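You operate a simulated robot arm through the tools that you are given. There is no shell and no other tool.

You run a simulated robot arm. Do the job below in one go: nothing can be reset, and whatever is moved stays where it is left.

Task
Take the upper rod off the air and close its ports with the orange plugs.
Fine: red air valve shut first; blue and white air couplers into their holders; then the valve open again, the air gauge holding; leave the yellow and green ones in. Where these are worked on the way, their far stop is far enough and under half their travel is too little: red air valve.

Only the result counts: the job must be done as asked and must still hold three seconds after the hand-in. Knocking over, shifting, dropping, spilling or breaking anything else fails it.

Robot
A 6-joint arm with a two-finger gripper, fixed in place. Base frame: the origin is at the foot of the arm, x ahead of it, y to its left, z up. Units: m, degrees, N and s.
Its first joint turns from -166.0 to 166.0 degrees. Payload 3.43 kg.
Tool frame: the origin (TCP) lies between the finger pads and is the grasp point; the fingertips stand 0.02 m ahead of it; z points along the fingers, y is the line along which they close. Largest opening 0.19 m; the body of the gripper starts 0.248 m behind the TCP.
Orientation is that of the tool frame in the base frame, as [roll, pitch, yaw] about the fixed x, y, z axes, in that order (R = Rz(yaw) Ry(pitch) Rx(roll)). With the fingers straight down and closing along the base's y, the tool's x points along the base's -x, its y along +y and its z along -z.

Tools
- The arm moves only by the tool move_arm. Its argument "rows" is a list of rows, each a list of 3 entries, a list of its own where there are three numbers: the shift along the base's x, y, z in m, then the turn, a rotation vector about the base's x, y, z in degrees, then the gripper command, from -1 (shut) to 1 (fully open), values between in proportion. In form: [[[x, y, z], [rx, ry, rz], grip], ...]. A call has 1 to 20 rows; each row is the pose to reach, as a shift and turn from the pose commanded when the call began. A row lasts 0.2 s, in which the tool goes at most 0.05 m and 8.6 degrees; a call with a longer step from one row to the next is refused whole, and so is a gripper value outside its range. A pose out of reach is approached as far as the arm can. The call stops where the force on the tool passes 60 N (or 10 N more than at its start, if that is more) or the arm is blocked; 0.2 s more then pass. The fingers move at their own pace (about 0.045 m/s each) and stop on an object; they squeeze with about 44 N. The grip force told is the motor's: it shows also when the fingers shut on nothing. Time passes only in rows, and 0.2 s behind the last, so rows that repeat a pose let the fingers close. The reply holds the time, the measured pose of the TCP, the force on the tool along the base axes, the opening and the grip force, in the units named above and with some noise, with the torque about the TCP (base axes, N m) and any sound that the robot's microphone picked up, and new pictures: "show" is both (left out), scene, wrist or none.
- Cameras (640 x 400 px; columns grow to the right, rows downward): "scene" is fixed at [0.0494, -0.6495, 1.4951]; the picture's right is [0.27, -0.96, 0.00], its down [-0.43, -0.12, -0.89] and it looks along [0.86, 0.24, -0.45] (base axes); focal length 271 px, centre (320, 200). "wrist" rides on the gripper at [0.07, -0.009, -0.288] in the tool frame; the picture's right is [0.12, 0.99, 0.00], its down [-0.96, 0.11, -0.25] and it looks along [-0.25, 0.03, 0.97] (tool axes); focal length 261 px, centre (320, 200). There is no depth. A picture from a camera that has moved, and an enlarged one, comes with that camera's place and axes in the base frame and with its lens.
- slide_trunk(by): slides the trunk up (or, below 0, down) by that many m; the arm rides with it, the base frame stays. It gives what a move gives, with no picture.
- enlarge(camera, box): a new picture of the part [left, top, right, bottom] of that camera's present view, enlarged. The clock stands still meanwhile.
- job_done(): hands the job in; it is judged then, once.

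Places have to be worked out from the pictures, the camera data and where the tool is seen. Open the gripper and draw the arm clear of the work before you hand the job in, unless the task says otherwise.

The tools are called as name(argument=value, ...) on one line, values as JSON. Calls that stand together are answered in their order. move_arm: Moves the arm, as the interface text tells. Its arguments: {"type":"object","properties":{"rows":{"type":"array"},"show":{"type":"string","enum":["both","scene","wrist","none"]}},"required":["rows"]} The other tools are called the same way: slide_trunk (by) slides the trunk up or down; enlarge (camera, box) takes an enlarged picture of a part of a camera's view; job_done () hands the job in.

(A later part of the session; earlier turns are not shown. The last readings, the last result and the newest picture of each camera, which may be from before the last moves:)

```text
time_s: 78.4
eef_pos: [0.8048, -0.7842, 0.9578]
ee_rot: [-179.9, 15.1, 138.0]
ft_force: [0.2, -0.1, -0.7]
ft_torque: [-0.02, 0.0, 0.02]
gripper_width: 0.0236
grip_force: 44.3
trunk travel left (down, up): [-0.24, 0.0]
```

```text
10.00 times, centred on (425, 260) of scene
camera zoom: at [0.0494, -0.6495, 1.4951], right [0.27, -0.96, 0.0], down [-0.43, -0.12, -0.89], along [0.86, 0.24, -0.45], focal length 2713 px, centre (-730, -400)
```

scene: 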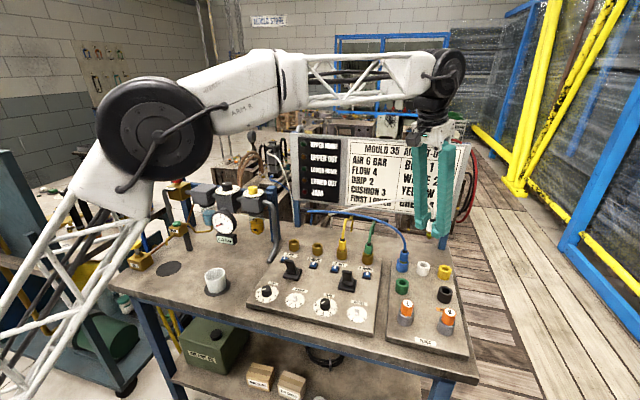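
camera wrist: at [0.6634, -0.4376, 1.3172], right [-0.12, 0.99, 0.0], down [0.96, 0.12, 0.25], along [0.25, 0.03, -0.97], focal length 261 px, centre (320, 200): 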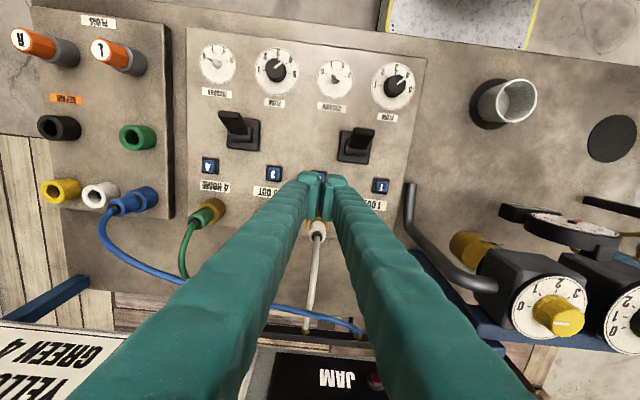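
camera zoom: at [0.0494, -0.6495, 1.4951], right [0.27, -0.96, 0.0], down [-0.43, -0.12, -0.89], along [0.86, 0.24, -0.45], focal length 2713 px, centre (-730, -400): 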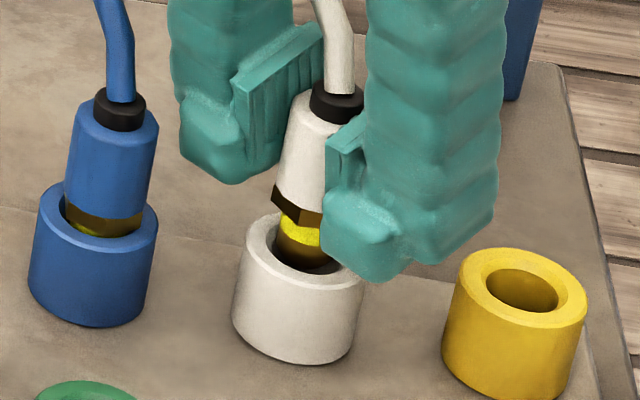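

Stem is entering the hole with no force. Continuing down to seat it.

move_arm(rows=[[[0, 0, -0.004], [0, 0, 0], -1], [[0, 0, -0.008], [0, 0, 0], -1], [[0, 0, -0.012], [0, 0, 0], -1], [[0, 0, -0.016], [0, 0, 0], -1]], show="none")

enlarge(camera="wrist", box=[290, 150, 350, 200])

enlarge(camera="scene", box=[405, 240, 445, 280])

```text
time_s: 79.4
eef_pos: [0.8053, -0.7844, 0.9418]
ee_rot: [-179.9, 15.2, 138.1]
ft_force: [0.2, -0.3, -0.6]
ft_torque: [0.01, 0.02, 0.0]
gripper_width: 0.0235
grip_force: 43.5
trunk travel left (down, up): [-0.24, 0.0]
```

```text
8.00 times, centred on (320, 175) of wrist
camera zoom: at [0.6943, -0.6951, 1.201], right [0.58, 0.81, -0.03], down [0.72, -0.49, 0.49], along [0.38, -0.31, -0.87], focal length 2085 px, centre (320, 400)
```

zoom: 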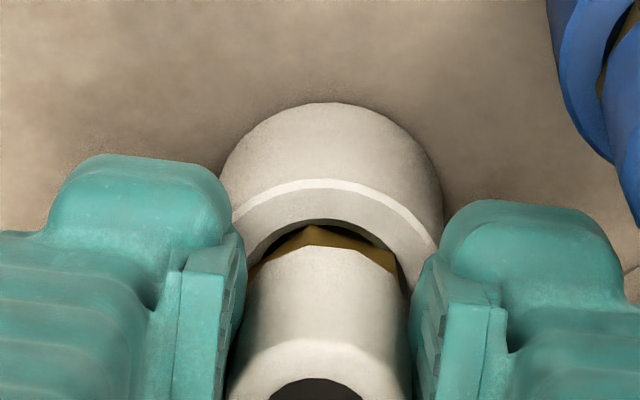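

```text
10.00 times, centred on (425, 260) of scene
camera zoom: at [0.0494, -0.6495, 1.4951], right [0.27, -0.96, 0.0], down [-0.43, -0.12, -0.89], along [0.86, 0.24, -0.45], focal length 2713 px, centre (-730, -400)
```

zoom: 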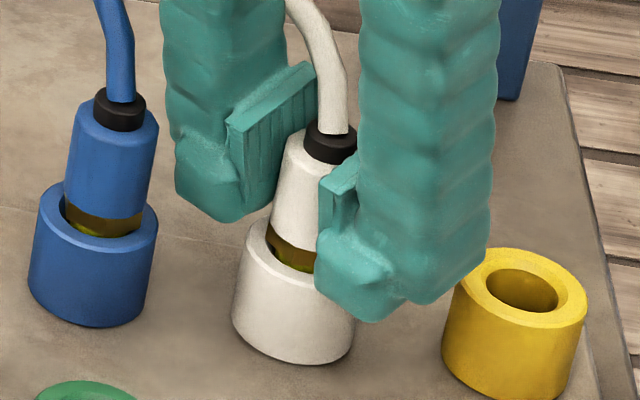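

It's almost seated, still with no force. I'll lower a final 3 mm.

move_arm(rows=[[[0, 0, -0.0015], [0, 0, 0], -1], [[0, 0, -0.003], [0, 0, 0], -1], [[0, 0, -0.003], [0, 0, 0], -1]], show="none")

enlarge(camera="scene", box=[405, 240, 445, 280])

```text
time_s: 80.2
eef_pos: [0.8062, -0.7863, 0.9416]
ee_rot: [-179.8, 15.4, 138.0]
ft_force: [-1.3, -1.2, 28.4]
ft_torque: [-0.05, 0.0, -0.02]
gripper_width: 0.0239
grip_force: 44.0
trunk travel left (down, up): [-0.24, 0.0]
```

```text
10.00 times, centred on (425, 260) of scene
camera zoom: at [0.0494, -0.6495, 1.4951], right [0.27, -0.96, 0.0], down [-0.43, -0.12, -0.89], along [0.86, 0.24, -0.45], focal length 2713 px, centre (-730, -400)
```

zoom: 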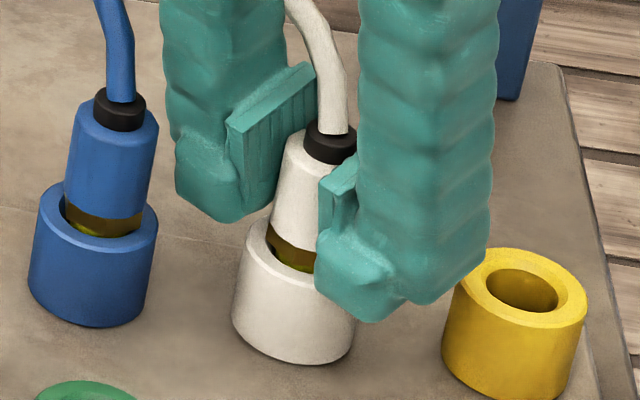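

It's bottomed out (28 N), at the same depth as the blue one. Easing off, opening slightly and rising.

move_arm(rows=[[[0, 0, 0.003], [0, 0, 0], -1], [[0, 0, 0.003], [0, 0, 0], -0.66], [[0, 0, 0.003], [0, 0, 0], -0.66], [[0, 0, 0.003], [0, 0, 0], -0.66], [[0, 0, 0.02], [0, 0, 0], -0.66], [[0, 0, 0.055], [0, 0, 0], -0.66], [[-0.015, 0.01, 0.095], [0, 0, 0], -0.6], [[-0.04, 0.025, 0.13], [0, 0, 0], -0.6]], show="scene")

enlarge(camera="wrist", box=[240, 90, 400, 220])

enlarge(camera="scene", box=[375, 220, 475, 300])

```text
time_s: 82.0
eef_pos: [0.7676, -0.7609, 1.0659]
ee_rot: [-179.9, 15.0, 138.0]
ft_force: [0.8, -0.7, -1.7]
ft_torque: [0.03, 0.06, 0.0]
gripper_width: 0.0378
grip_force: 0.1
trunk travel left (down, up): [-0.24, 0.0]
```

scene: 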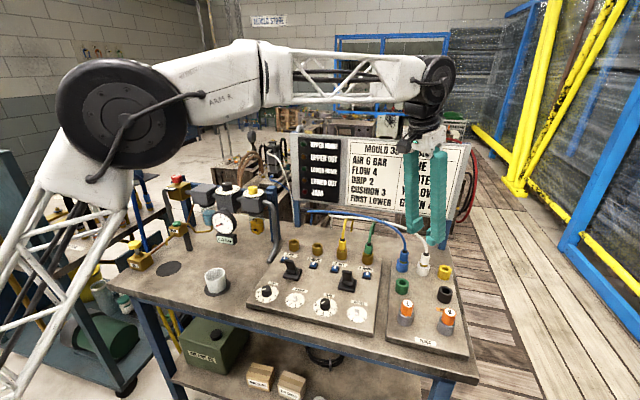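

```text
3.08 times, centred on (320, 155) of wrist
camera zoom: at [0.6568, -0.6716, 1.3254], right [0.58, 0.81, -0.03], down [0.72, -0.49, 0.49], along [0.38, -0.31, -0.87], focal length 802 px, centre (320, 338)
```

zoom: 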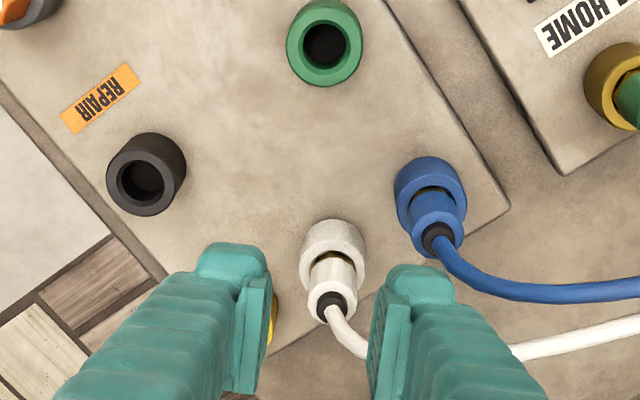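

```text
5.00 times, centred on (425, 260) of scene
camera zoom: at [0.0494, -0.6495, 1.4951], right [0.27, -0.96, 0.0], down [-0.43, -0.12, -0.89], along [0.86, 0.24, -0.45], focal length 1356 px, centre (-205, -100)
```

zoom: 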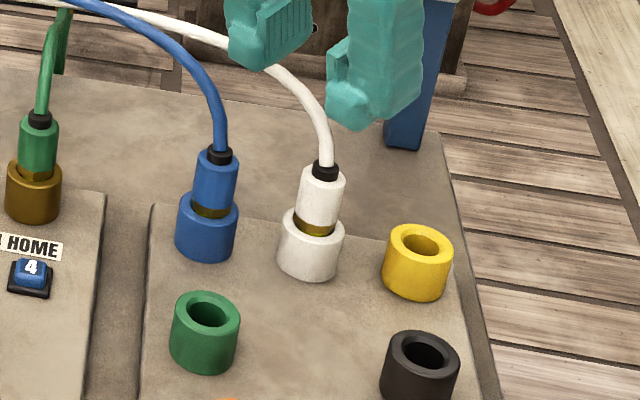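

Both couplers stand upright in their holders. Next the plugs: moving over the L plug, straightening the hand and opening wider.

move_arm(rows=[[[-0.04, 0.005, 0.01], [0, 0, 0], -0.5], [[-0.08, 0.01, 0.02], [3.4, 3.75, 0], -0.37], [[-0.12, 0.02, 0.02], [6.8, 7.5, 0], -0.37], [[-0.155, 0.03, 0.02], [10.1, 11.2, 0], -0.37], [[-0.1735, 0.031, 0.01], [10.1, 11.2, 0], -0.37], [[-0.1735, 0.031, 0.0], [10.1, 11.2, 0], -0.37]], show="wrist")

enlarge(camera="wrist", box=[250, 120, 390, 220])

enlarge(camera="scene", box=[370, 260, 470, 340])

```text
time_s: 83.4
eef_pos: [0.5906, -0.7295, 1.0681]
ee_rot: [-179.9, 0.0, 138.1]
ft_force: [0.5, 0.5, 1.1]
ft_torque: [-0.07, -0.07, -0.01]
gripper_width: 0.0598
grip_force: 0.0
trunk travel left (down, up): [-0.24, 0.0]
camera wrist: at [0.5338, -0.6886, 1.3559], right [0.58, 0.82, 0.0], down [0.79, -0.56, 0.25], along [0.2, -0.14, -0.97], focal length 261 px, centre (320, 200)
```

wrist: 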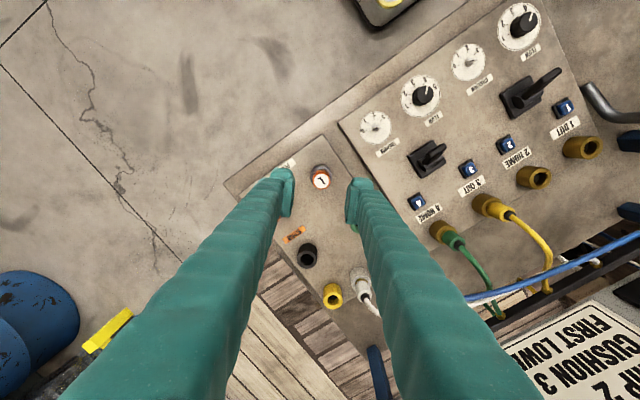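

```text
4.00 times, centred on (320, 170) of wrist
camera zoom: at [0.5338, -0.6886, 1.3559], right [0.58, 0.82, 0.0], down [0.79, -0.56, 0.25], along [0.2, -0.14, -0.97], focal length 1043 px, centre (320, 320)
```

zoom: 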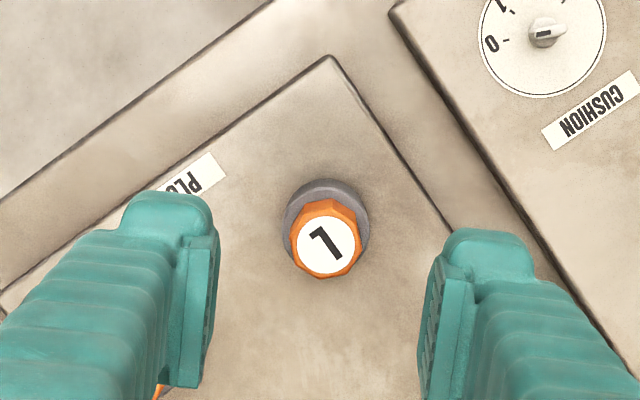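

```text
5.00 times, centred on (420, 300) of scene
camera zoom: at [0.0494, -0.6495, 1.4951], right [0.27, -0.96, 0.0], down [-0.43, -0.12, -0.89], along [0.86, 0.24, -0.45], focal length 1356 px, centre (-180, -300)
```

zoom: 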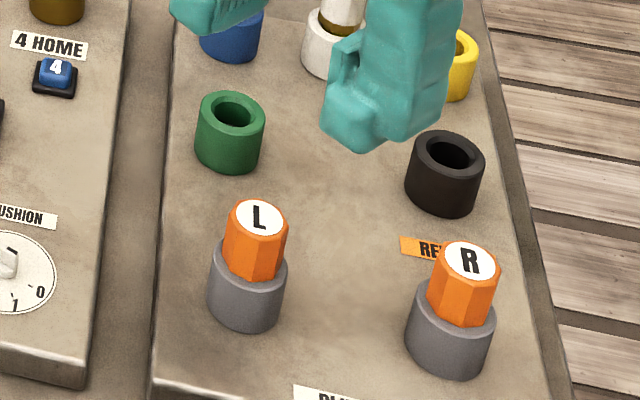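

L plug is at about (0.596, -0.730) with its top at z≈0.944, nicely between the fingers. Descending and gripping it.

move_arm(rows=[[[0.003, 0, -0.04], [0, 0, 0], -0.37], [[0.003, 0, -0.08], [0, 0, 0], -0.37], [[0.003, 0, -0.11], [0, 0, 0], -0.37], [[0.003, 0, -0.129], [0, 0, 0], -0.37], [[0.003, 0, -0.129], [0, 0, 0], -0.6], [[0.003, 0, -0.129], [0, 0, 0], -1], [[0.003, 0, -0.129], [0, 0, 0], -1], [[0.003, 0, -0.129], [0, 0, 0], -1], [[0.003, 0, -0.129], [0, 0, 0], -1]], show="none")

enlarge(camera="wrist", box=[250, 130, 390, 230])

enlarge(camera="scene", box=[370, 270, 470, 350])

```text
time_s: 85.4
eef_pos: [0.5962, -0.7281, 0.9394]
ee_rot: [-179.9, 0.0, 138.0]
ft_force: [-1.3, 0.1, -0.5]
ft_torque: [-0.05, 0.01, 0.03]
gripper_width: 0.0261
grip_force: 44.3
trunk travel left (down, up): [-0.24, 0.0]
```

```text
4.00 times, centred on (320, 180) of wrist
camera zoom: at [0.5394, -0.6867, 1.2265], right [0.58, 0.82, 0.0], down [0.79, -0.56, 0.25], along [0.2, -0.14, -0.97], focal length 1043 px, centre (320, 280)
```

zoom: 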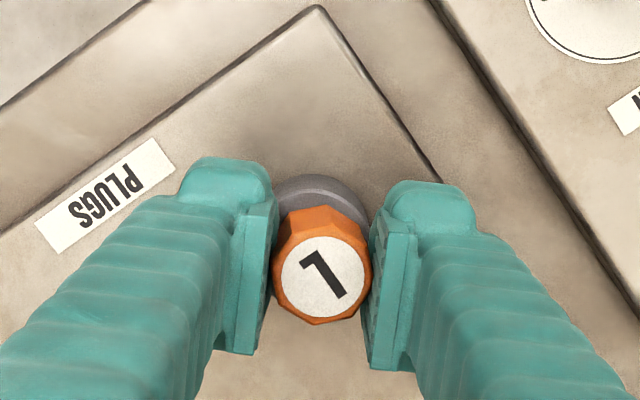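

```text
5.00 times, centred on (420, 310) of scene
camera zoom: at [0.0494, -0.6495, 1.4951], right [0.27, -0.96, 0.0], down [-0.43, -0.12, -0.89], along [0.86, 0.24, -0.45], focal length 1356 px, centre (-180, -350)
```

zoom: 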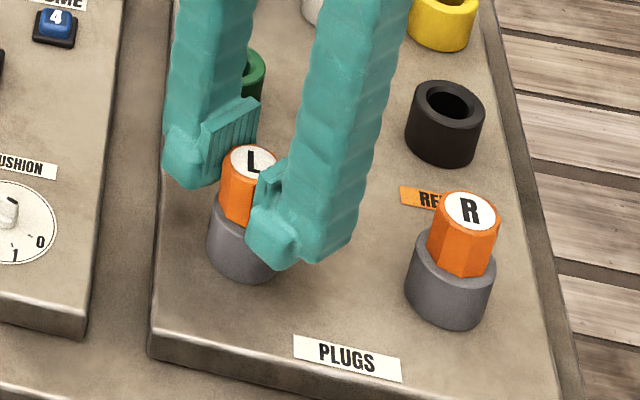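

Gripped at 26 mm. Lifting it out straight up.

move_arm(rows=[[[0, 0, 0.005], [0, 0, 0], -1], [[0, 0, 0.012], [0, 0, 0], -1], [[0, 0, 0.025], [0, 0, 0], -1], [[0, 0, 0.05], [0, 0, 0], -1], [[0, 0, 0.085], [0, 0, 0], -1]], show="none")

enlarge(camera="scene", box=[370, 230, 470, 310])

enlarge(camera="wrist", box=[250, 130, 390, 230])

```text
time_s: 86.6
eef_pos: [0.5976, -0.728, 1.0256]
ee_rot: [-179.9, 0.0, 138.0]
ft_force: [0.2, 0.0, -0.4]
ft_torque: [0.07, 0.06, 0.0]
gripper_width: 0.0258
grip_force: 43.5
trunk travel left (down, up): [-0.24, 0.0]
```

```text
5.00 times, centred on (420, 270) of scene
camera zoom: at [0.0494, -0.6495, 1.4951], right [0.27, -0.96, 0.0], down [-0.43, -0.12, -0.89], along [0.86, 0.24, -0.45], focal length 1356 px, centre (-180, -150)
```

zoom: 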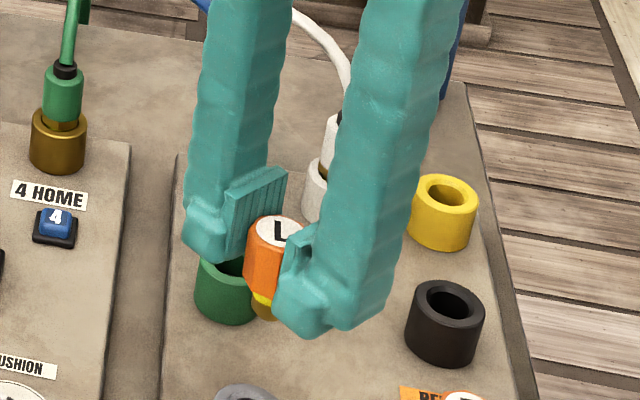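

```text
4.00 times, centred on (320, 180) of wrist
camera zoom: at [0.5404, -0.6874, 1.3136], right [0.58, 0.82, 0.0], down [0.79, -0.56, 0.25], along [0.2, -0.14, -0.97], focal length 1043 px, centre (320, 280)
```

zoom: 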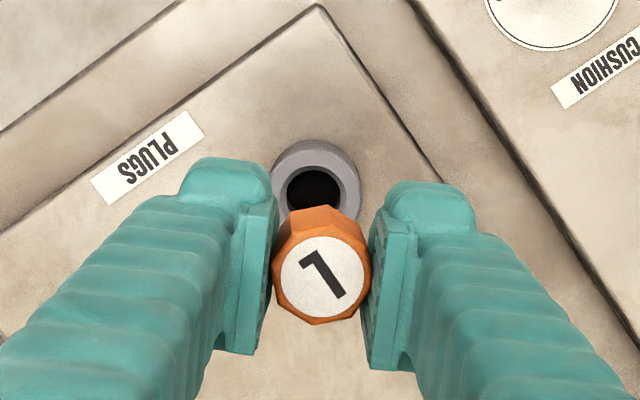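

The L plug is out, with a stem about 20 mm long. Carrying it on the near side of the bench to port 1, the left-hand one.

move_arm(rows=[[[0, 0.03, 0.03], [0, 0, 0], -1], [[0.005, 0.065, 0.06], [0, 0, 0], -1], [[0.02, 0.105, 0.075], [0, 0, 0], -1], [[0.035, 0.15, 0.075], [0, 0, -4], -1], [[0.05, 0.19, 0.075], [0, 0, -8], -1], [[0.065, 0.23, 0.075], [0, 0, -12], -1], [[0.08, 0.27, 0.075], [0, 0, -16], -1], [[0.1, 0.31, 0.075], [0, 0, -20], -1], [[0.13, 0.345, 0.075], [0, 0, -24], -1], [[0.165, 0.375, 0.075], [0, 0, -28], -1], [[0.195, 0.39, 0.065], [0, 0, -28], -1], [[0.2125, 0.394, 0.045], [0, 0, -28], -1], [[0.2125, 0.394, 0.03], [0, 0, -28], -1]], show="wrist")

enlarge(camera="wrist", box=[260, 120, 380, 220])

enlarge(camera="scene", box=[250, 180, 350, 260])

```text
time_s: 89.4
eef_pos: [0.8083, -0.3358, 1.0539]
ee_rot: [-179.9, 0.1, 109.9]
ft_force: [-0.1, -0.5, 0.2]
ft_torque: [0.01, -0.01, -0.03]
gripper_width: 0.0258
grip_force: 44.5
trunk travel left (down, up): [-0.24, 0.0]
camera wrist: at [0.7762, -0.271, 1.3416], right [0.89, 0.45, 0.0], down [0.44, -0.86, 0.25], along [0.11, -0.22, -0.97], focal length 261 px, centre (320, 200)
```

wrist: 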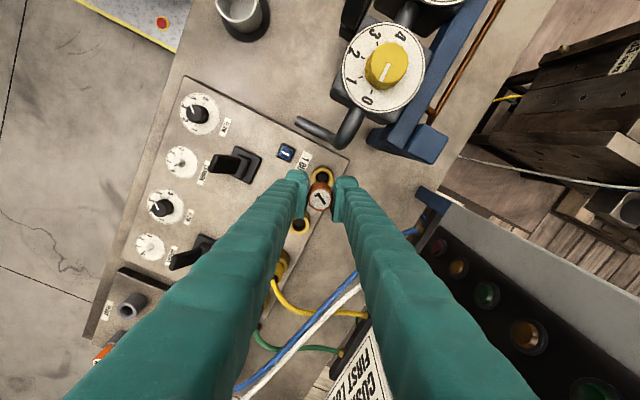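

```text
4.00 times, centred on (320, 170) of wrist
camera zoom: at [0.7762, -0.271, 1.3416], right [0.89, 0.45, 0.0], down [0.44, -0.86, 0.25], along [0.11, -0.22, -0.97], focal length 1043 px, centre (320, 320)
```

zoom: 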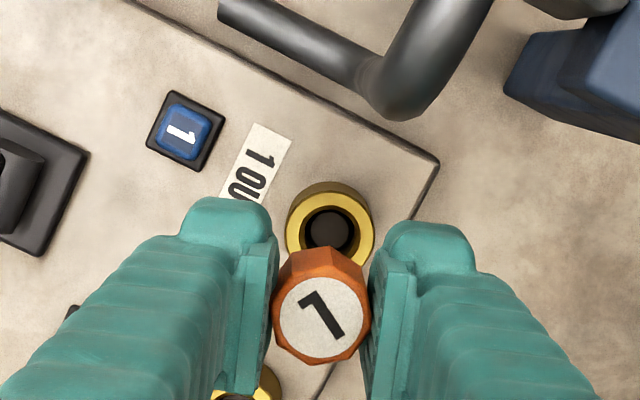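

```text
5.00 times, centred on (300, 220) of scene
camera zoom: at [0.0494, -0.6495, 1.4951], right [0.27, -0.96, 0.0], down [-0.43, -0.12, -0.89], along [0.86, 0.24, -0.45], focal length 1356 px, centre (420, 100)
```

zoom: 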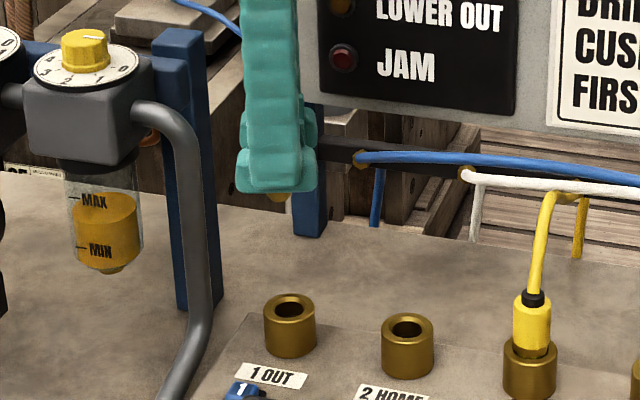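

Estimating the offset needs a closer look at the stem against the port; enlarging both views.

enlarge(camera="scene", box=[280, 205, 320, 245])

move_arm(rows=[[[0.0022, 0.0012, -0.03], [0, 0, 0], -1], [[0.0022, 0.0012, -0.06], [0, 0, 0], -1], [[0.0022, 0.0012, -0.075], [0, 0, 0], -1], [[0.0022, 0.0012, -0.075], [0, 0, 0], -1]], show="none")

enlarge(camera="scene", box=[275, 220, 315, 260])

enlarge(camera="wrist", box=[290, 150, 350, 200])

```text
10.00 times, centred on (300, 225) of scene
camera zoom: at [0.0494, -0.6495, 1.4951], right [0.27, -0.96, 0.0], down [-0.43, -0.12, -0.89], along [0.86, 0.24, -0.45], focal length 2713 px, centre (520, -50)
```

zoom: 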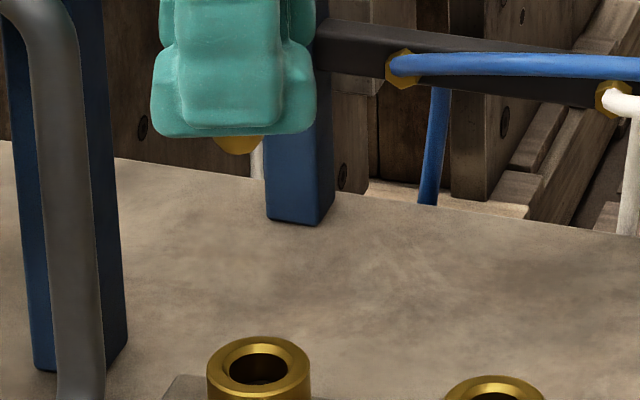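

```text
time_s: 90.4
eef_pos: [0.8068, -0.3337, 0.9813]
ee_rot: [-179.9, 0.0, 110.0]
ft_force: [-0.5, 0.9, 0.0]
ft_torque: [0.0, 0.01, 0.0]
gripper_width: 0.0257
grip_force: 44.0
trunk travel left (down, up): [-0.24, 0.0]
```

```text
10.00 times, centred on (295, 240) of scene
camera zoom: at [0.0494, -0.6495, 1.4951], right [0.27, -0.96, 0.0], down [-0.43, -0.12, -0.89], along [0.86, 0.24, -0.45], focal length 2713 px, centre (570, -200)
```

zoom: 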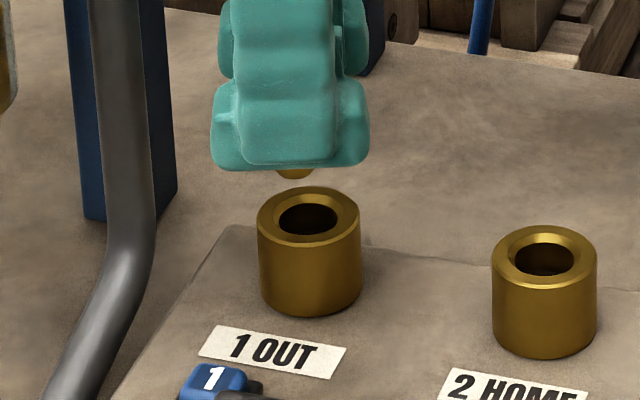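

```text
8.00 times, centred on (320, 175) of wrist
camera zoom: at [0.7764, -0.2696, 1.2684], right [0.89, 0.45, 0.0], down [0.44, -0.86, 0.25], along [0.11, -0.22, -0.97], focal length 2085 px, centre (320, 400)
```

zoom: 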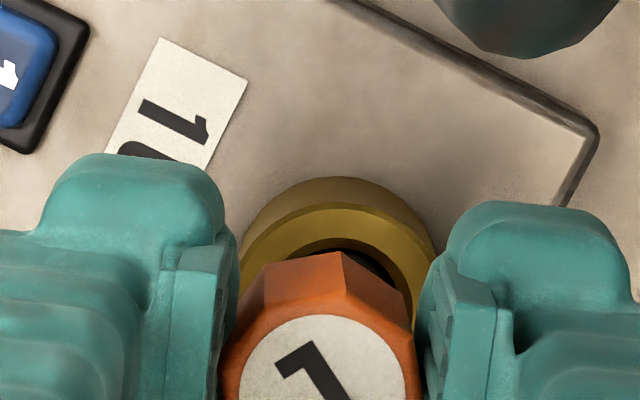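

Both views ask for about +4.5 mm in x and -2 mm in y before insertion. Shifting and re-checking.

move_arm(rows=[[[0.0045, -0.0018, 0], [0, 0, 0], -1], [[0.0045, -0.0018, 0], [0, 0, 0], -1]], show="none")

enlarge(camera="scene", box=[275, 220, 315, 260])

enlarge(camera="wrist", box=[290, 160, 350, 210])

```text
time_s: 91.0
eef_pos: [0.8135, -0.3352, 0.9804]
ee_rot: [-179.9, 0.1, 110.0]
ft_force: [0.4, 0.0, -0.4]
ft_torque: [0.01, 0.01, 0.0]
gripper_width: 0.0257
grip_force: 43.8
trunk travel left (down, up): [-0.24, 0.0]
```

```text
10.00 times, centred on (295, 240) of scene
camera zoom: at [0.0494, -0.6495, 1.4951], right [0.27, -0.96, 0.0], down [-0.43, -0.12, -0.89], along [0.86, 0.24, -0.45], focal length 2713 px, centre (570, -200)
```

zoom: 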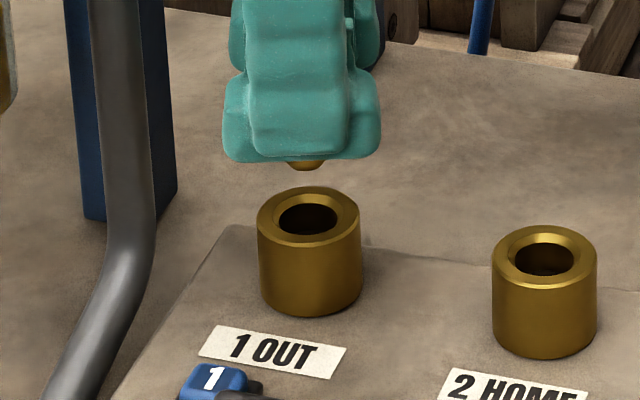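

```text
8.00 times, centred on (320, 185) of wrist
camera zoom: at [0.782, -0.2718, 1.2686], right [0.89, 0.45, 0.0], down [0.44, -0.86, 0.25], along [0.11, -0.22, -0.97], focal length 2085 px, centre (320, 320)
```

zoom: 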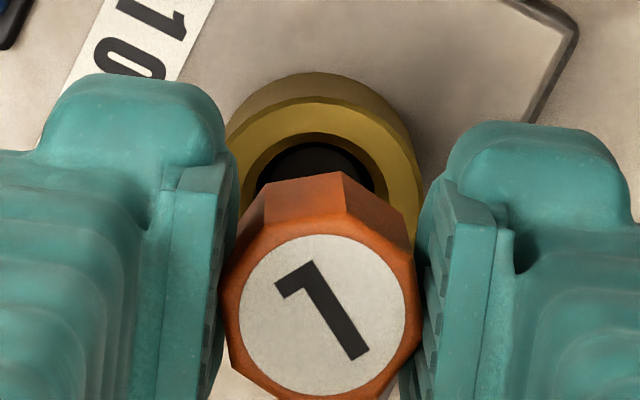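

Aligned now in both views to about a millimetre. Lowering the plug into port 1 gently.

move_arm(rows=[[[0, 0.0007, -0.008], [0, 0, 0], -1], [[0, 0.0007, -0.016], [0, 0, 0], -1], [[0, 0.0007, -0.022], [0, 0, 0], -1], [[0, 0.0007, -0.027], [0, 0, 0], -1], [[0, 0.0007, -0.031], [0, 0, 0], -1]], show="none")

enlarge(camera="scene", box=[275, 220, 315, 260])

enlarge(camera="wrist", box=[290, 160, 350, 210])

```text
time_s: 92.2
eef_pos: [0.814, -0.3357, 0.9484]
ee_rot: [-180.0, 0.0, 110.0]
ft_force: [-1.6, 0.7, 0.1]
ft_torque: [0.03, 0.09, -0.01]
gripper_width: 0.0256
grip_force: 43.5
trunk travel left (down, up): [-0.24, 0.0]
```

```text
10.00 times, centred on (295, 240) of scene
camera zoom: at [0.0494, -0.6495, 1.4951], right [0.27, -0.96, 0.0], down [-0.43, -0.12, -0.89], along [0.86, 0.24, -0.45], focal length 2713 px, centre (570, -200)
```

zoom: 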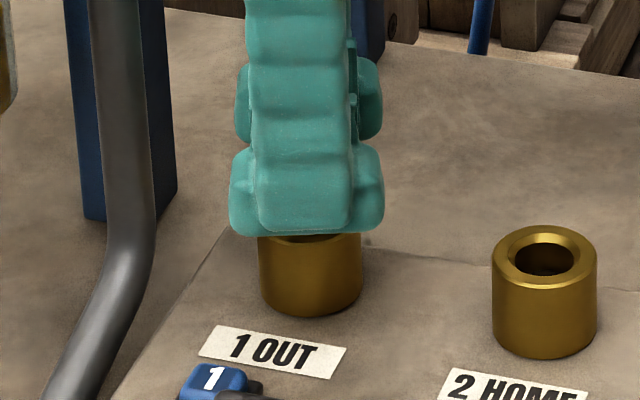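

```text
8.00 times, centred on (320, 185) of wrist
camera zoom: at [0.7829, -0.2717, 1.237], right [0.89, 0.45, 0.0], down [0.44, -0.86, 0.25], along [0.11, -0.22, -0.97], focal length 2085 px, centre (320, 320)
```

zoom: 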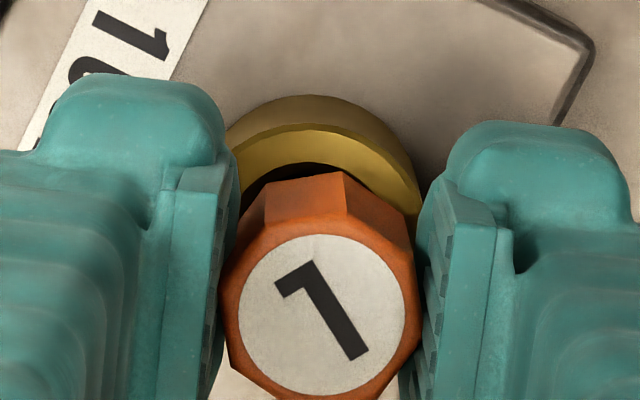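

The stem is in with no resistance. Pushing further down slowly, listening for the latch.

move_arm(rows=[[[0, 0, -0.003], [0, 0, 0], -1], [[0, 0, -0.006], [0, 0, 0], -1], [[0, 0, -0.009], [0, 0, 0], -1], [[0, 0, -0.011], [0, 0, 0], -1]], show="none")

enlarge(camera="scene", box=[275, 220, 315, 260])

```text
time_s: 93.2
eef_pos: [0.814, -0.3341, 0.939]
ee_rot: [-179.9, 0.1, 110.0]
ft_force: [-9.5, 1.0, 13.9]
ft_torque: [0.09, 0.39, -0.06]
gripper_width: 0.0257
grip_force: 44.0
trunk travel left (down, up): [-0.24, 0.0]
```

```text
10.00 times, centred on (295, 240) of scene
camera zoom: at [0.0494, -0.6495, 1.4951], right [0.27, -0.96, 0.0], down [-0.43, -0.12, -0.89], along [0.86, 0.24, -0.45], focal length 2713 px, centre (570, -200)
```

zoom: 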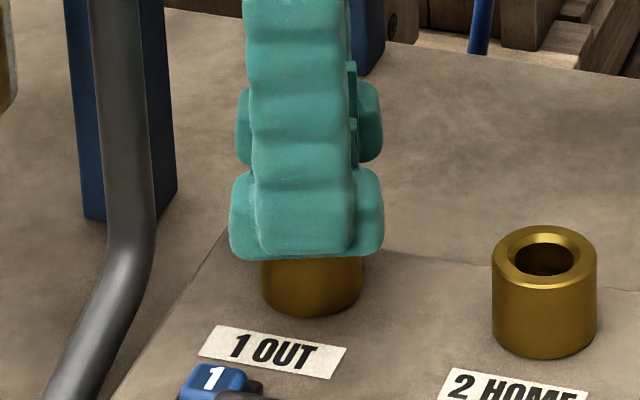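

Some sideways force (-9.5 N in x) has appeared; easing 1.5 mm toward -x and pressing a little further.

move_arm(rows=[[[-0.0015, 0, 0], [0, 0, 0], -1], [[-0.0018, 0, -0.002], [0, 0, 0], -1], [[-0.0018, 0, -0.004], [0, 0, 0], -1]], show="none")

enlarge(camera="wrist", box=[290, 160, 350, 210])

```text
time_s: 94.0
eef_pos: [0.8128, -0.3341, 0.9347]
ee_rot: [-179.9, 0.1, 110.0]
ft_force: [2.9, -0.6, 28.0]
ft_torque: [-0.06, -0.16, 0.0]
gripper_width: 0.0251
grip_force: 44.0
trunk travel left (down, up): [-0.24, 0.0]
```

```text
8.00 times, centred on (320, 185) of wrist
camera zoom: at [0.7805, -0.271, 1.2225], right [0.89, 0.45, 0.0], down [0.44, -0.86, 0.25], along [0.11, -0.22, -0.97], focal length 2085 px, centre (320, 320)
```

zoom: 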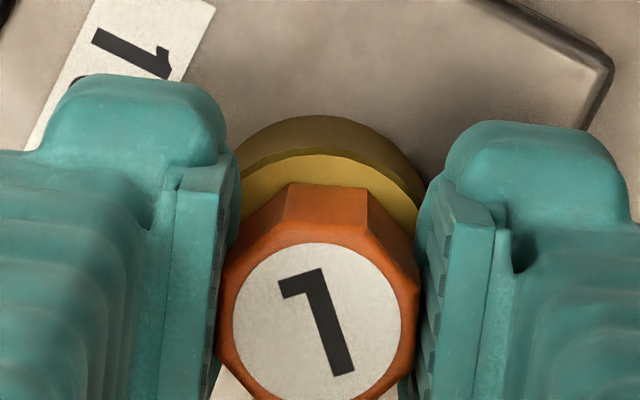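

The plug is in to the spring resistance (28 N, no side force). I'll release it, rise, and then press it home from above with closed fingers.

move_arm(rows=[[[0, 0, 0.002], [0, 0, 0], -1], [[0, 0, 0.002], [0, 0, 0], -0.5], [[0, 0, 0.002], [0, 0, 0], -0.5], [[0, 0, 0.002], [0, 0, 0], -0.5], [[0, 0, 0.02], [0, 0, 0], -0.5], [[0, 0, 0.05], [0, 0, 0], -0.5], [[0, 0, 0.08], [0, 0, 0], -0.8], [[0, 0, 0.08], [0, 0, 0], -1], [[0, 0, 0.08], [0, 0, 0], -1]], show="none")

enlarge(camera="scene", box=[275, 210, 335, 260])

enlarge(camera="wrist", box=[270, 130, 370, 210])

```text
time_s: 96.0
eef_pos: [0.8131, -0.3343, 1.0141]
ee_rot: [-179.9, -0.1, 110.0]
ft_force: [0.5, -0.4, 0.1]
ft_torque: [-0.01, -0.01, 0.0]
gripper_width: 0.0
grip_force: 19.6
trunk travel left (down, up): [-0.24, 0.0]
```

```text
8.00 times, centred on (305, 235) of scene
camera zoom: at [0.0494, -0.6495, 1.4951], right [0.27, -0.96, 0.0], down [-0.43, -0.12, -0.89], along [0.86, 0.24, -0.45], focal length 2170 px, centre (440, -80)
```

zoom: 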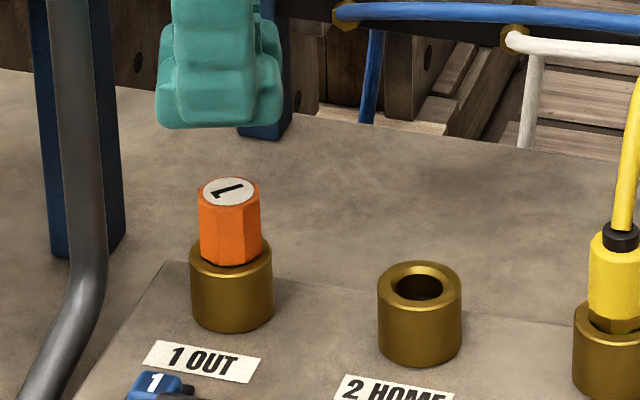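

```text
5.00 times, centred on (320, 170) of wrist
camera zoom: at [0.7814, -0.2704, 1.3017], right [0.89, 0.45, 0.0], down [0.44, -0.86, 0.25], along [0.11, -0.22, -0.97], focal length 1303 px, centre (320, 350)
```

zoom: 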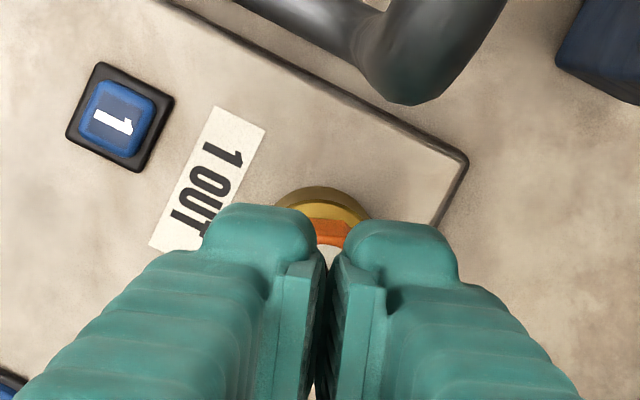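

The plug stands straight in port 1, its body down at the rim. Pressing on its top with closed fingertips to make sure it latches.

move_arm(rows=[[[-0.001, 0, -0.03], [0, 0, 0], -1], [[-0.001, 0, -0.044], [0, 0, 0], -1], [[-0.001, 0, -0.049], [0, 0, 0], -1], [[-0.001, 0, -0.052], [0, 0, 0], -1], [[-0.001, 0, -0.055], [0, 0, 0], -1]], show="none")

enlarge(camera="scene", box=[275, 210, 335, 260])

```text
time_s: 97.3
eef_pos: [0.8139, -0.3351, 0.9662]
ee_rot: [179.7, 0.4, 110.0]
ft_force: [-4.2, 2.9, 33.6]
ft_torque: [0.1, 0.26, 0.07]
gripper_width: 0.006
grip_force: 34.3
trunk travel left (down, up): [-0.24, 0.0]
stopped in row 5: the force on the tool passed its limit at 64 N (the readings are from after the stop); the commanded pose is now the measured one
```

```text
8.00 times, centred on (305, 235) of scene
camera zoom: at [0.0494, -0.6495, 1.4951], right [0.27, -0.96, 0.0], down [-0.43, -0.12, -0.89], along [0.86, 0.24, -0.45], focal length 2170 px, centre (440, -80)
```

zoom: 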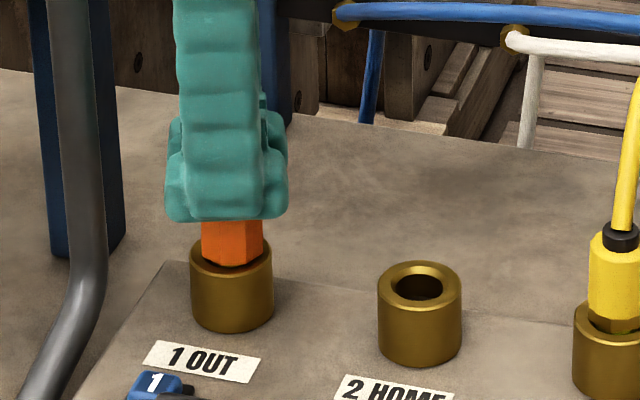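

It's at a hard stop (64 N) with no further travel. I'll regrip and give it a modest pull to check whether it's latched.

move_arm(rows=[[[0, 0, 0.02], [0, 0, 0], -1], [[0, 0, 0.04], [0, 0, 0], -0.5], [[0, 0, 0.04], [0, 0, 0], -0.5], [[0, 0, 0.01], [0, 0, 0], -0.5], [[-0.001, 0.0005, -0.02], [0, 0, 0], -0.5], [[-0.001, 0.0005, -0.028], [0, 0, 0], -0.5], [[-0.001, 0.0005, -0.028], [0, 0, 0], -1], [[-0.001, 0.0005, -0.028], [0, 0, 0], -1], [[-0.001, 0.0005, -0.028], [0, 0, 0], -1], [[-0.001, 0.0005, -0.026], [0, 0, 0], -1], [[-0.001, 0.0005, -0.0245], [0, 0, 0], -1]], show="none")

enlarge(camera="scene", box=[275, 210, 335, 260])

enlarge(camera="wrist", box=[290, 160, 350, 210])

```text
time_s: 99.7
eef_pos: [0.8132, -0.3359, 0.9352]
ee_rot: [180.0, 0.0, 110.0]
ft_force: [4.8, -0.4, -22.0]
ft_torque: [-0.03, -0.15, -0.01]
gripper_width: 0.0248
grip_force: 44.0
trunk travel left (down, up): [-0.24, 0.0]
```

```text
8.00 times, centred on (305, 235) of scene
camera zoom: at [0.0494, -0.6495, 1.4951], right [0.27, -0.96, 0.0], down [-0.43, -0.12, -0.89], along [0.86, 0.24, -0.45], focal length 2170 px, centre (440, -80)
```

zoom: 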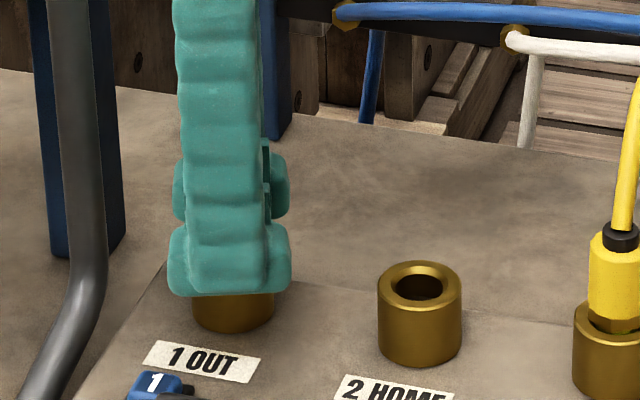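

```text
8.00 times, centred on (320, 185) of wrist
camera zoom: at [0.7808, -0.2714, 1.223], right [0.89, 0.45, 0.0], down [0.44, -0.86, 0.25], along [0.11, -0.22, -0.97], focal length 2085 px, centre (320, 320)
```

zoom: 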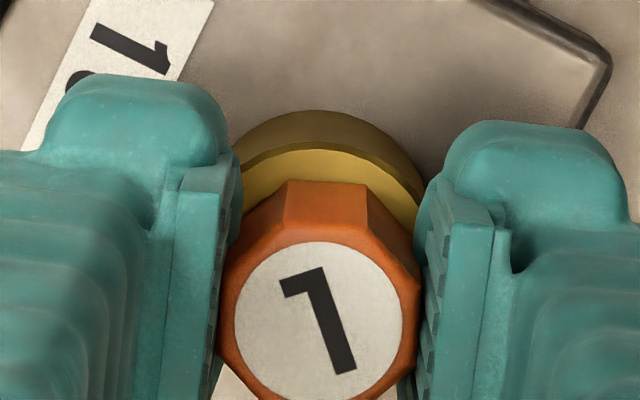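

It holds against a 22 N pull, so the L plug is latched in port 1. Releasing it and rising, then heading for the R plug.

move_arm(rows=[[[0, 0, -0.005], [0, 0, 0], -1], [[0, 0, -0.005], [0, 0, 0], -0.5], [[0, 0, -0.005], [0, 0, 0], -0.5], [[0, 0, -0.005], [0, 0, 0], -0.5], [[0, 0, 0.02], [0, 0, 0], -0.5], [[0, 0, 0.06], [0, 0, 0], -0.5], [[-0.01, 0, 0.1], [0, 0, 0], -0.5], [[-0.03, -0.005, 0.14], [0, 0, 0], -0.4], [[-0.065, -0.03, 0.16], [0, 0, 4], -0.37], [[-0.095, -0.065, 0.16], [0, 0, 8], -0.37], [[-0.12, -0.105, 0.16], [0, 0, 12], -0.37], [[-0.14, -0.145, 0.16], [0, 0, 16], -0.37], [[-0.155, -0.19, 0.16], [0, 0, 20], -0.37]], show="scene")

enlarge(camera="scene", box=[270, 210, 370, 280])

```text
time_s: 102.5
eef_pos: [0.6558, -0.5243, 1.0969]
ee_rot: [179.9, 0.3, 130.0]
ft_force: [-0.4, 1.5, 0.3]
ft_torque: [-0.14, 0.05, 0.02]
gripper_width: 0.0596
grip_force: 0.0
trunk travel left (down, up): [-0.24, 0.0]
```

scene: 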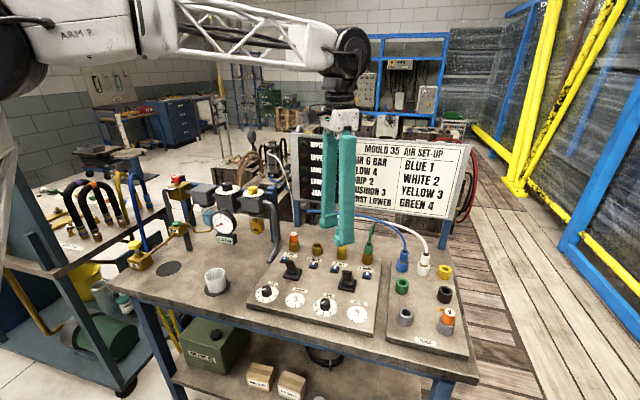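

```text
5.71 times, centred on (320, 245) of scene
camera zoom: at [0.0494, -0.6495, 1.4951], right [0.27, -0.96, 0.0], down [-0.43, -0.12, -0.89], along [0.86, 0.24, -0.45], focal length 1550 px, centre (320, -57)
```

zoom: 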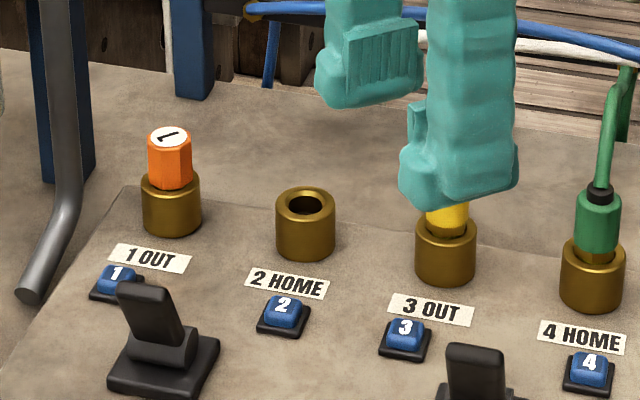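

L is latched and upright. Moving over the R plug.

move_arm(rows=[[[-0.01, -0.045, 0], [0, 0, 0], -0.37], [[-0.02, -0.09, 0], [0, 0, 0], -0.37], [[-0.03, -0.135, 0], [0, 0, 0], -0.37], [[-0.04, -0.18, 0], [0, 0, 0], -0.37], [[-0.05, -0.225, -0.005], [0, 0, 0], -0.37], [[-0.056, -0.265, -0.015], [0, 0, 0], -0.37], [[-0.06, -0.303, -0.03], [0, 0, 0], -0.37], [[-0.06, -0.303, -0.03], [0, 0, 0], -0.37]], show="none")

enlarge(camera="wrist", box=[250, 120, 390, 220])

enlarge(camera="scene", box=[390, 270, 490, 350])

```text
time_s: 104.3
eef_pos: [0.596, -0.8267, 1.0679]
ee_rot: [179.9, 0.1, 130.1]
ft_force: [0.6, -0.3, -0.3]
ft_torque: [0.07, 0.03, 0.0]
gripper_width: 0.0598
grip_force: 0.0
trunk travel left (down, up): [-0.24, 0.0]
```

```text
4.00 times, centred on (320, 170) of wrist
camera zoom: at [0.543, -0.7777, 1.356], right [0.68, 0.73, 0.0], down [0.71, -0.66, 0.25], along [0.18, -0.17, -0.97], focal length 1043 px, centre (320, 320)
```

zoom: 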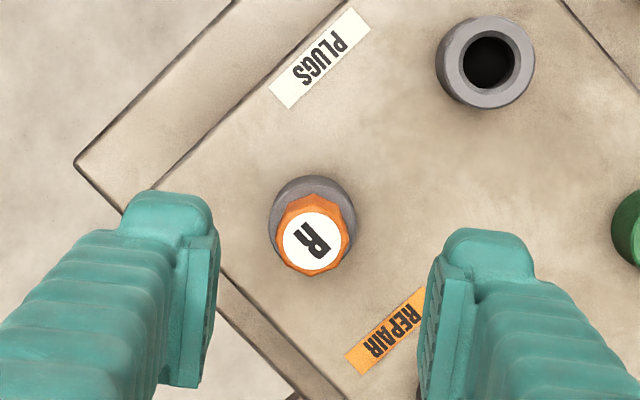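

```text
5.00 times, centred on (440, 310) of scene
camera zoom: at [0.0494, -0.6495, 1.4951], right [0.27, -0.96, 0.0], down [-0.43, -0.12, -0.89], along [0.86, 0.24, -0.45], focal length 1356 px, centre (-280, -350)
```

zoom: 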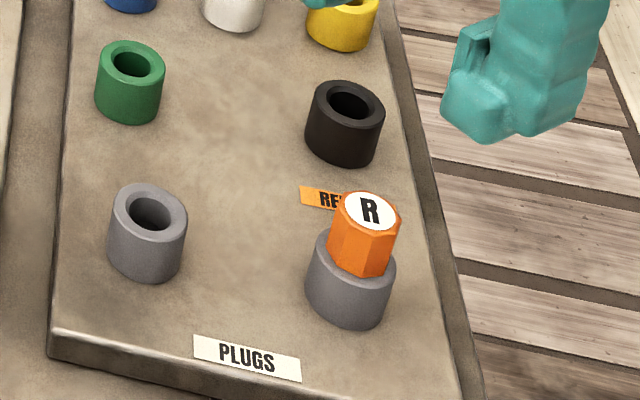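

R plug is at about (0.595, -0.829). Descending and gripping as with L.

move_arm(rows=[[[-0.0015, -0.002, -0.04], [0, 0, 0], -0.37], [[-0.0015, -0.002, -0.08], [0, 0, 0], -0.37], [[-0.0015, -0.002, -0.11], [0, 0, 0], -0.37], [[-0.0015, -0.002, -0.129], [0, 0, 0], -0.37], [[-0.0015, -0.002, -0.129], [0, 0, 0], -0.6], [[-0.0015, -0.002, -0.129], [0, 0, 0], -1], [[-0.0015, -0.002, -0.129], [0, 0, 0], -1], [[-0.0015, -0.002, -0.129], [0, 0, 0], -1], [[-0.0015, -0.002, -0.129], [0, 0, 0], -1]], show="none")

enlarge(camera="wrist", box=[250, 130, 390, 230])

enlarge(camera="scene", box=[390, 270, 490, 350])

```text
time_s: 106.3
eef_pos: [0.5966, -0.8293, 0.9381]
ee_rot: [179.9, 0.2, 130.0]
ft_force: [-1.8, -1.4, -0.1]
ft_torque: [-0.07, 0.04, 0.01]
gripper_width: 0.026
grip_force: 44.0
trunk travel left (down, up): [-0.24, 0.0]
```

```text
4.00 times, centred on (320, 180) of wrist
camera zoom: at [0.5441, -0.7795, 1.2251], right [0.68, 0.73, 0.0], down [0.71, -0.66, 0.25], along [0.18, -0.17, -0.97], focal length 1043 px, centre (320, 280)
```

zoom: 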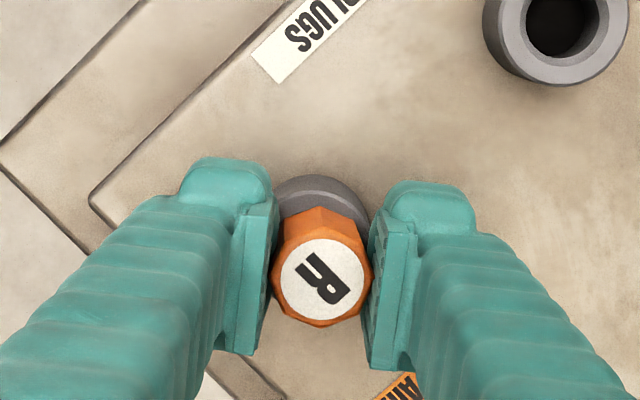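

```text
5.00 times, centred on (440, 310) of scene
camera zoom: at [0.0494, -0.6495, 1.4951], right [0.27, -0.96, 0.0], down [-0.43, -0.12, -0.89], along [0.86, 0.24, -0.45], focal length 1356 px, centre (-280, -350)
```

zoom: 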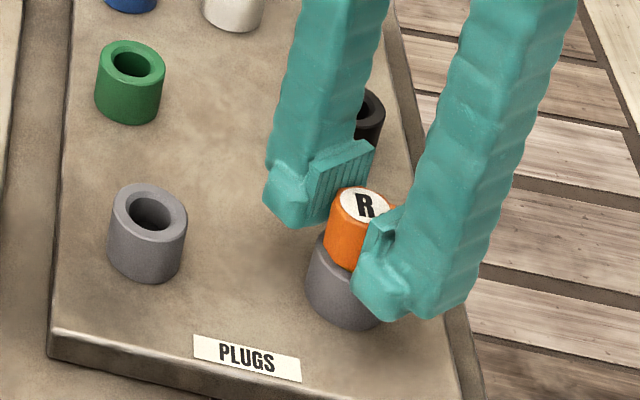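

Gripped. Lifting R and carrying it to port 2 by the same near-side route.

move_arm(rows=[[[0, 0, 0.012], [0, 0, 0], -1], [[0, 0, 0.04], [0, 0, 0], -1], [[0, 0.015, 0.08], [0, 0, 0], -1], [[0.005, 0.045, 0.115], [0, 0, 0], -1], [[0.01, 0.085, 0.14], [0, 0, 0], -1], [[0.02, 0.13, 0.15], [0, 0, 0], -1], [[0.03, 0.175, 0.15], [0, 0, 0], -1], [[0.045, 0.22, 0.15], [0, 0, -4], -1], [[0.06, 0.265, 0.15], [0, 0, -8], -1], [[0.08, 0.305, 0.15], [0, 0, -12], -1], [[0.105, 0.345, 0.15], [0, 0, -16], -1], [[0.14, 0.375, 0.15], [0, 0, -20], -1], [[0.175, 0.395, 0.145], [0, 0, -20], -1], [[0.205, 0.404, 0.13], [0, 0, -20], -1], [[0.2155, 0.405, 0.115], [0, 0, -20], -1], [[0.2155, 0.405, 0.1], [0, 0, -20], -1]], show="none")

enlarge(camera="scene", box=[280, 200, 360, 260])

enlarge(camera="wrist", box=[270, 130, 370, 210])

```text
time_s: 109.7
eef_pos: [0.8123, -0.4248, 1.0403]
ee_rot: [179.9, 0.3, 110.0]
ft_force: [0.4, -0.6, 0.0]
ft_torque: [0.01, -0.01, 0.0]
gripper_width: 0.0256
grip_force: 43.9
trunk travel left (down, up): [-0.24, 0.0]
```

```text
6.67 times, centred on (320, 230) of scene
camera zoom: at [0.0494, -0.6495, 1.4951], right [0.27, -0.96, 0.0], down [-0.43, -0.12, -0.89], along [0.86, 0.24, -0.45], focal length 1808 px, centre (320, 0)
```

zoom: 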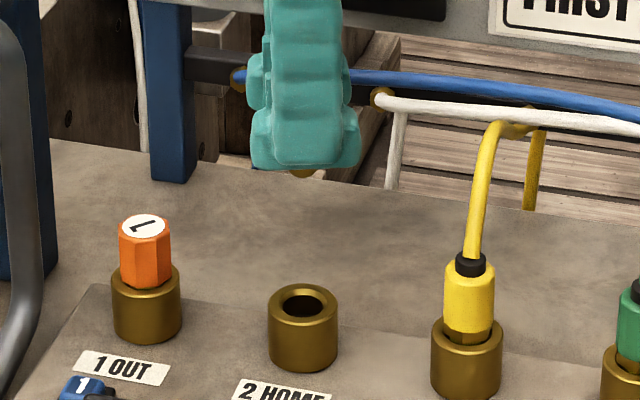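

```text
5.00 times, centred on (320, 170) of wrist
camera zoom: at [0.7802, -0.3607, 1.3272], right [0.89, 0.45, 0.0], down [0.44, -0.86, 0.25], along [0.11, -0.22, -0.97], focal length 1303 px, centre (320, 350)
```

zoom: 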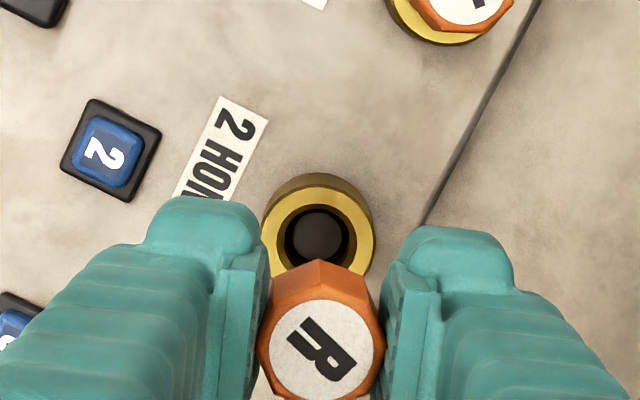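

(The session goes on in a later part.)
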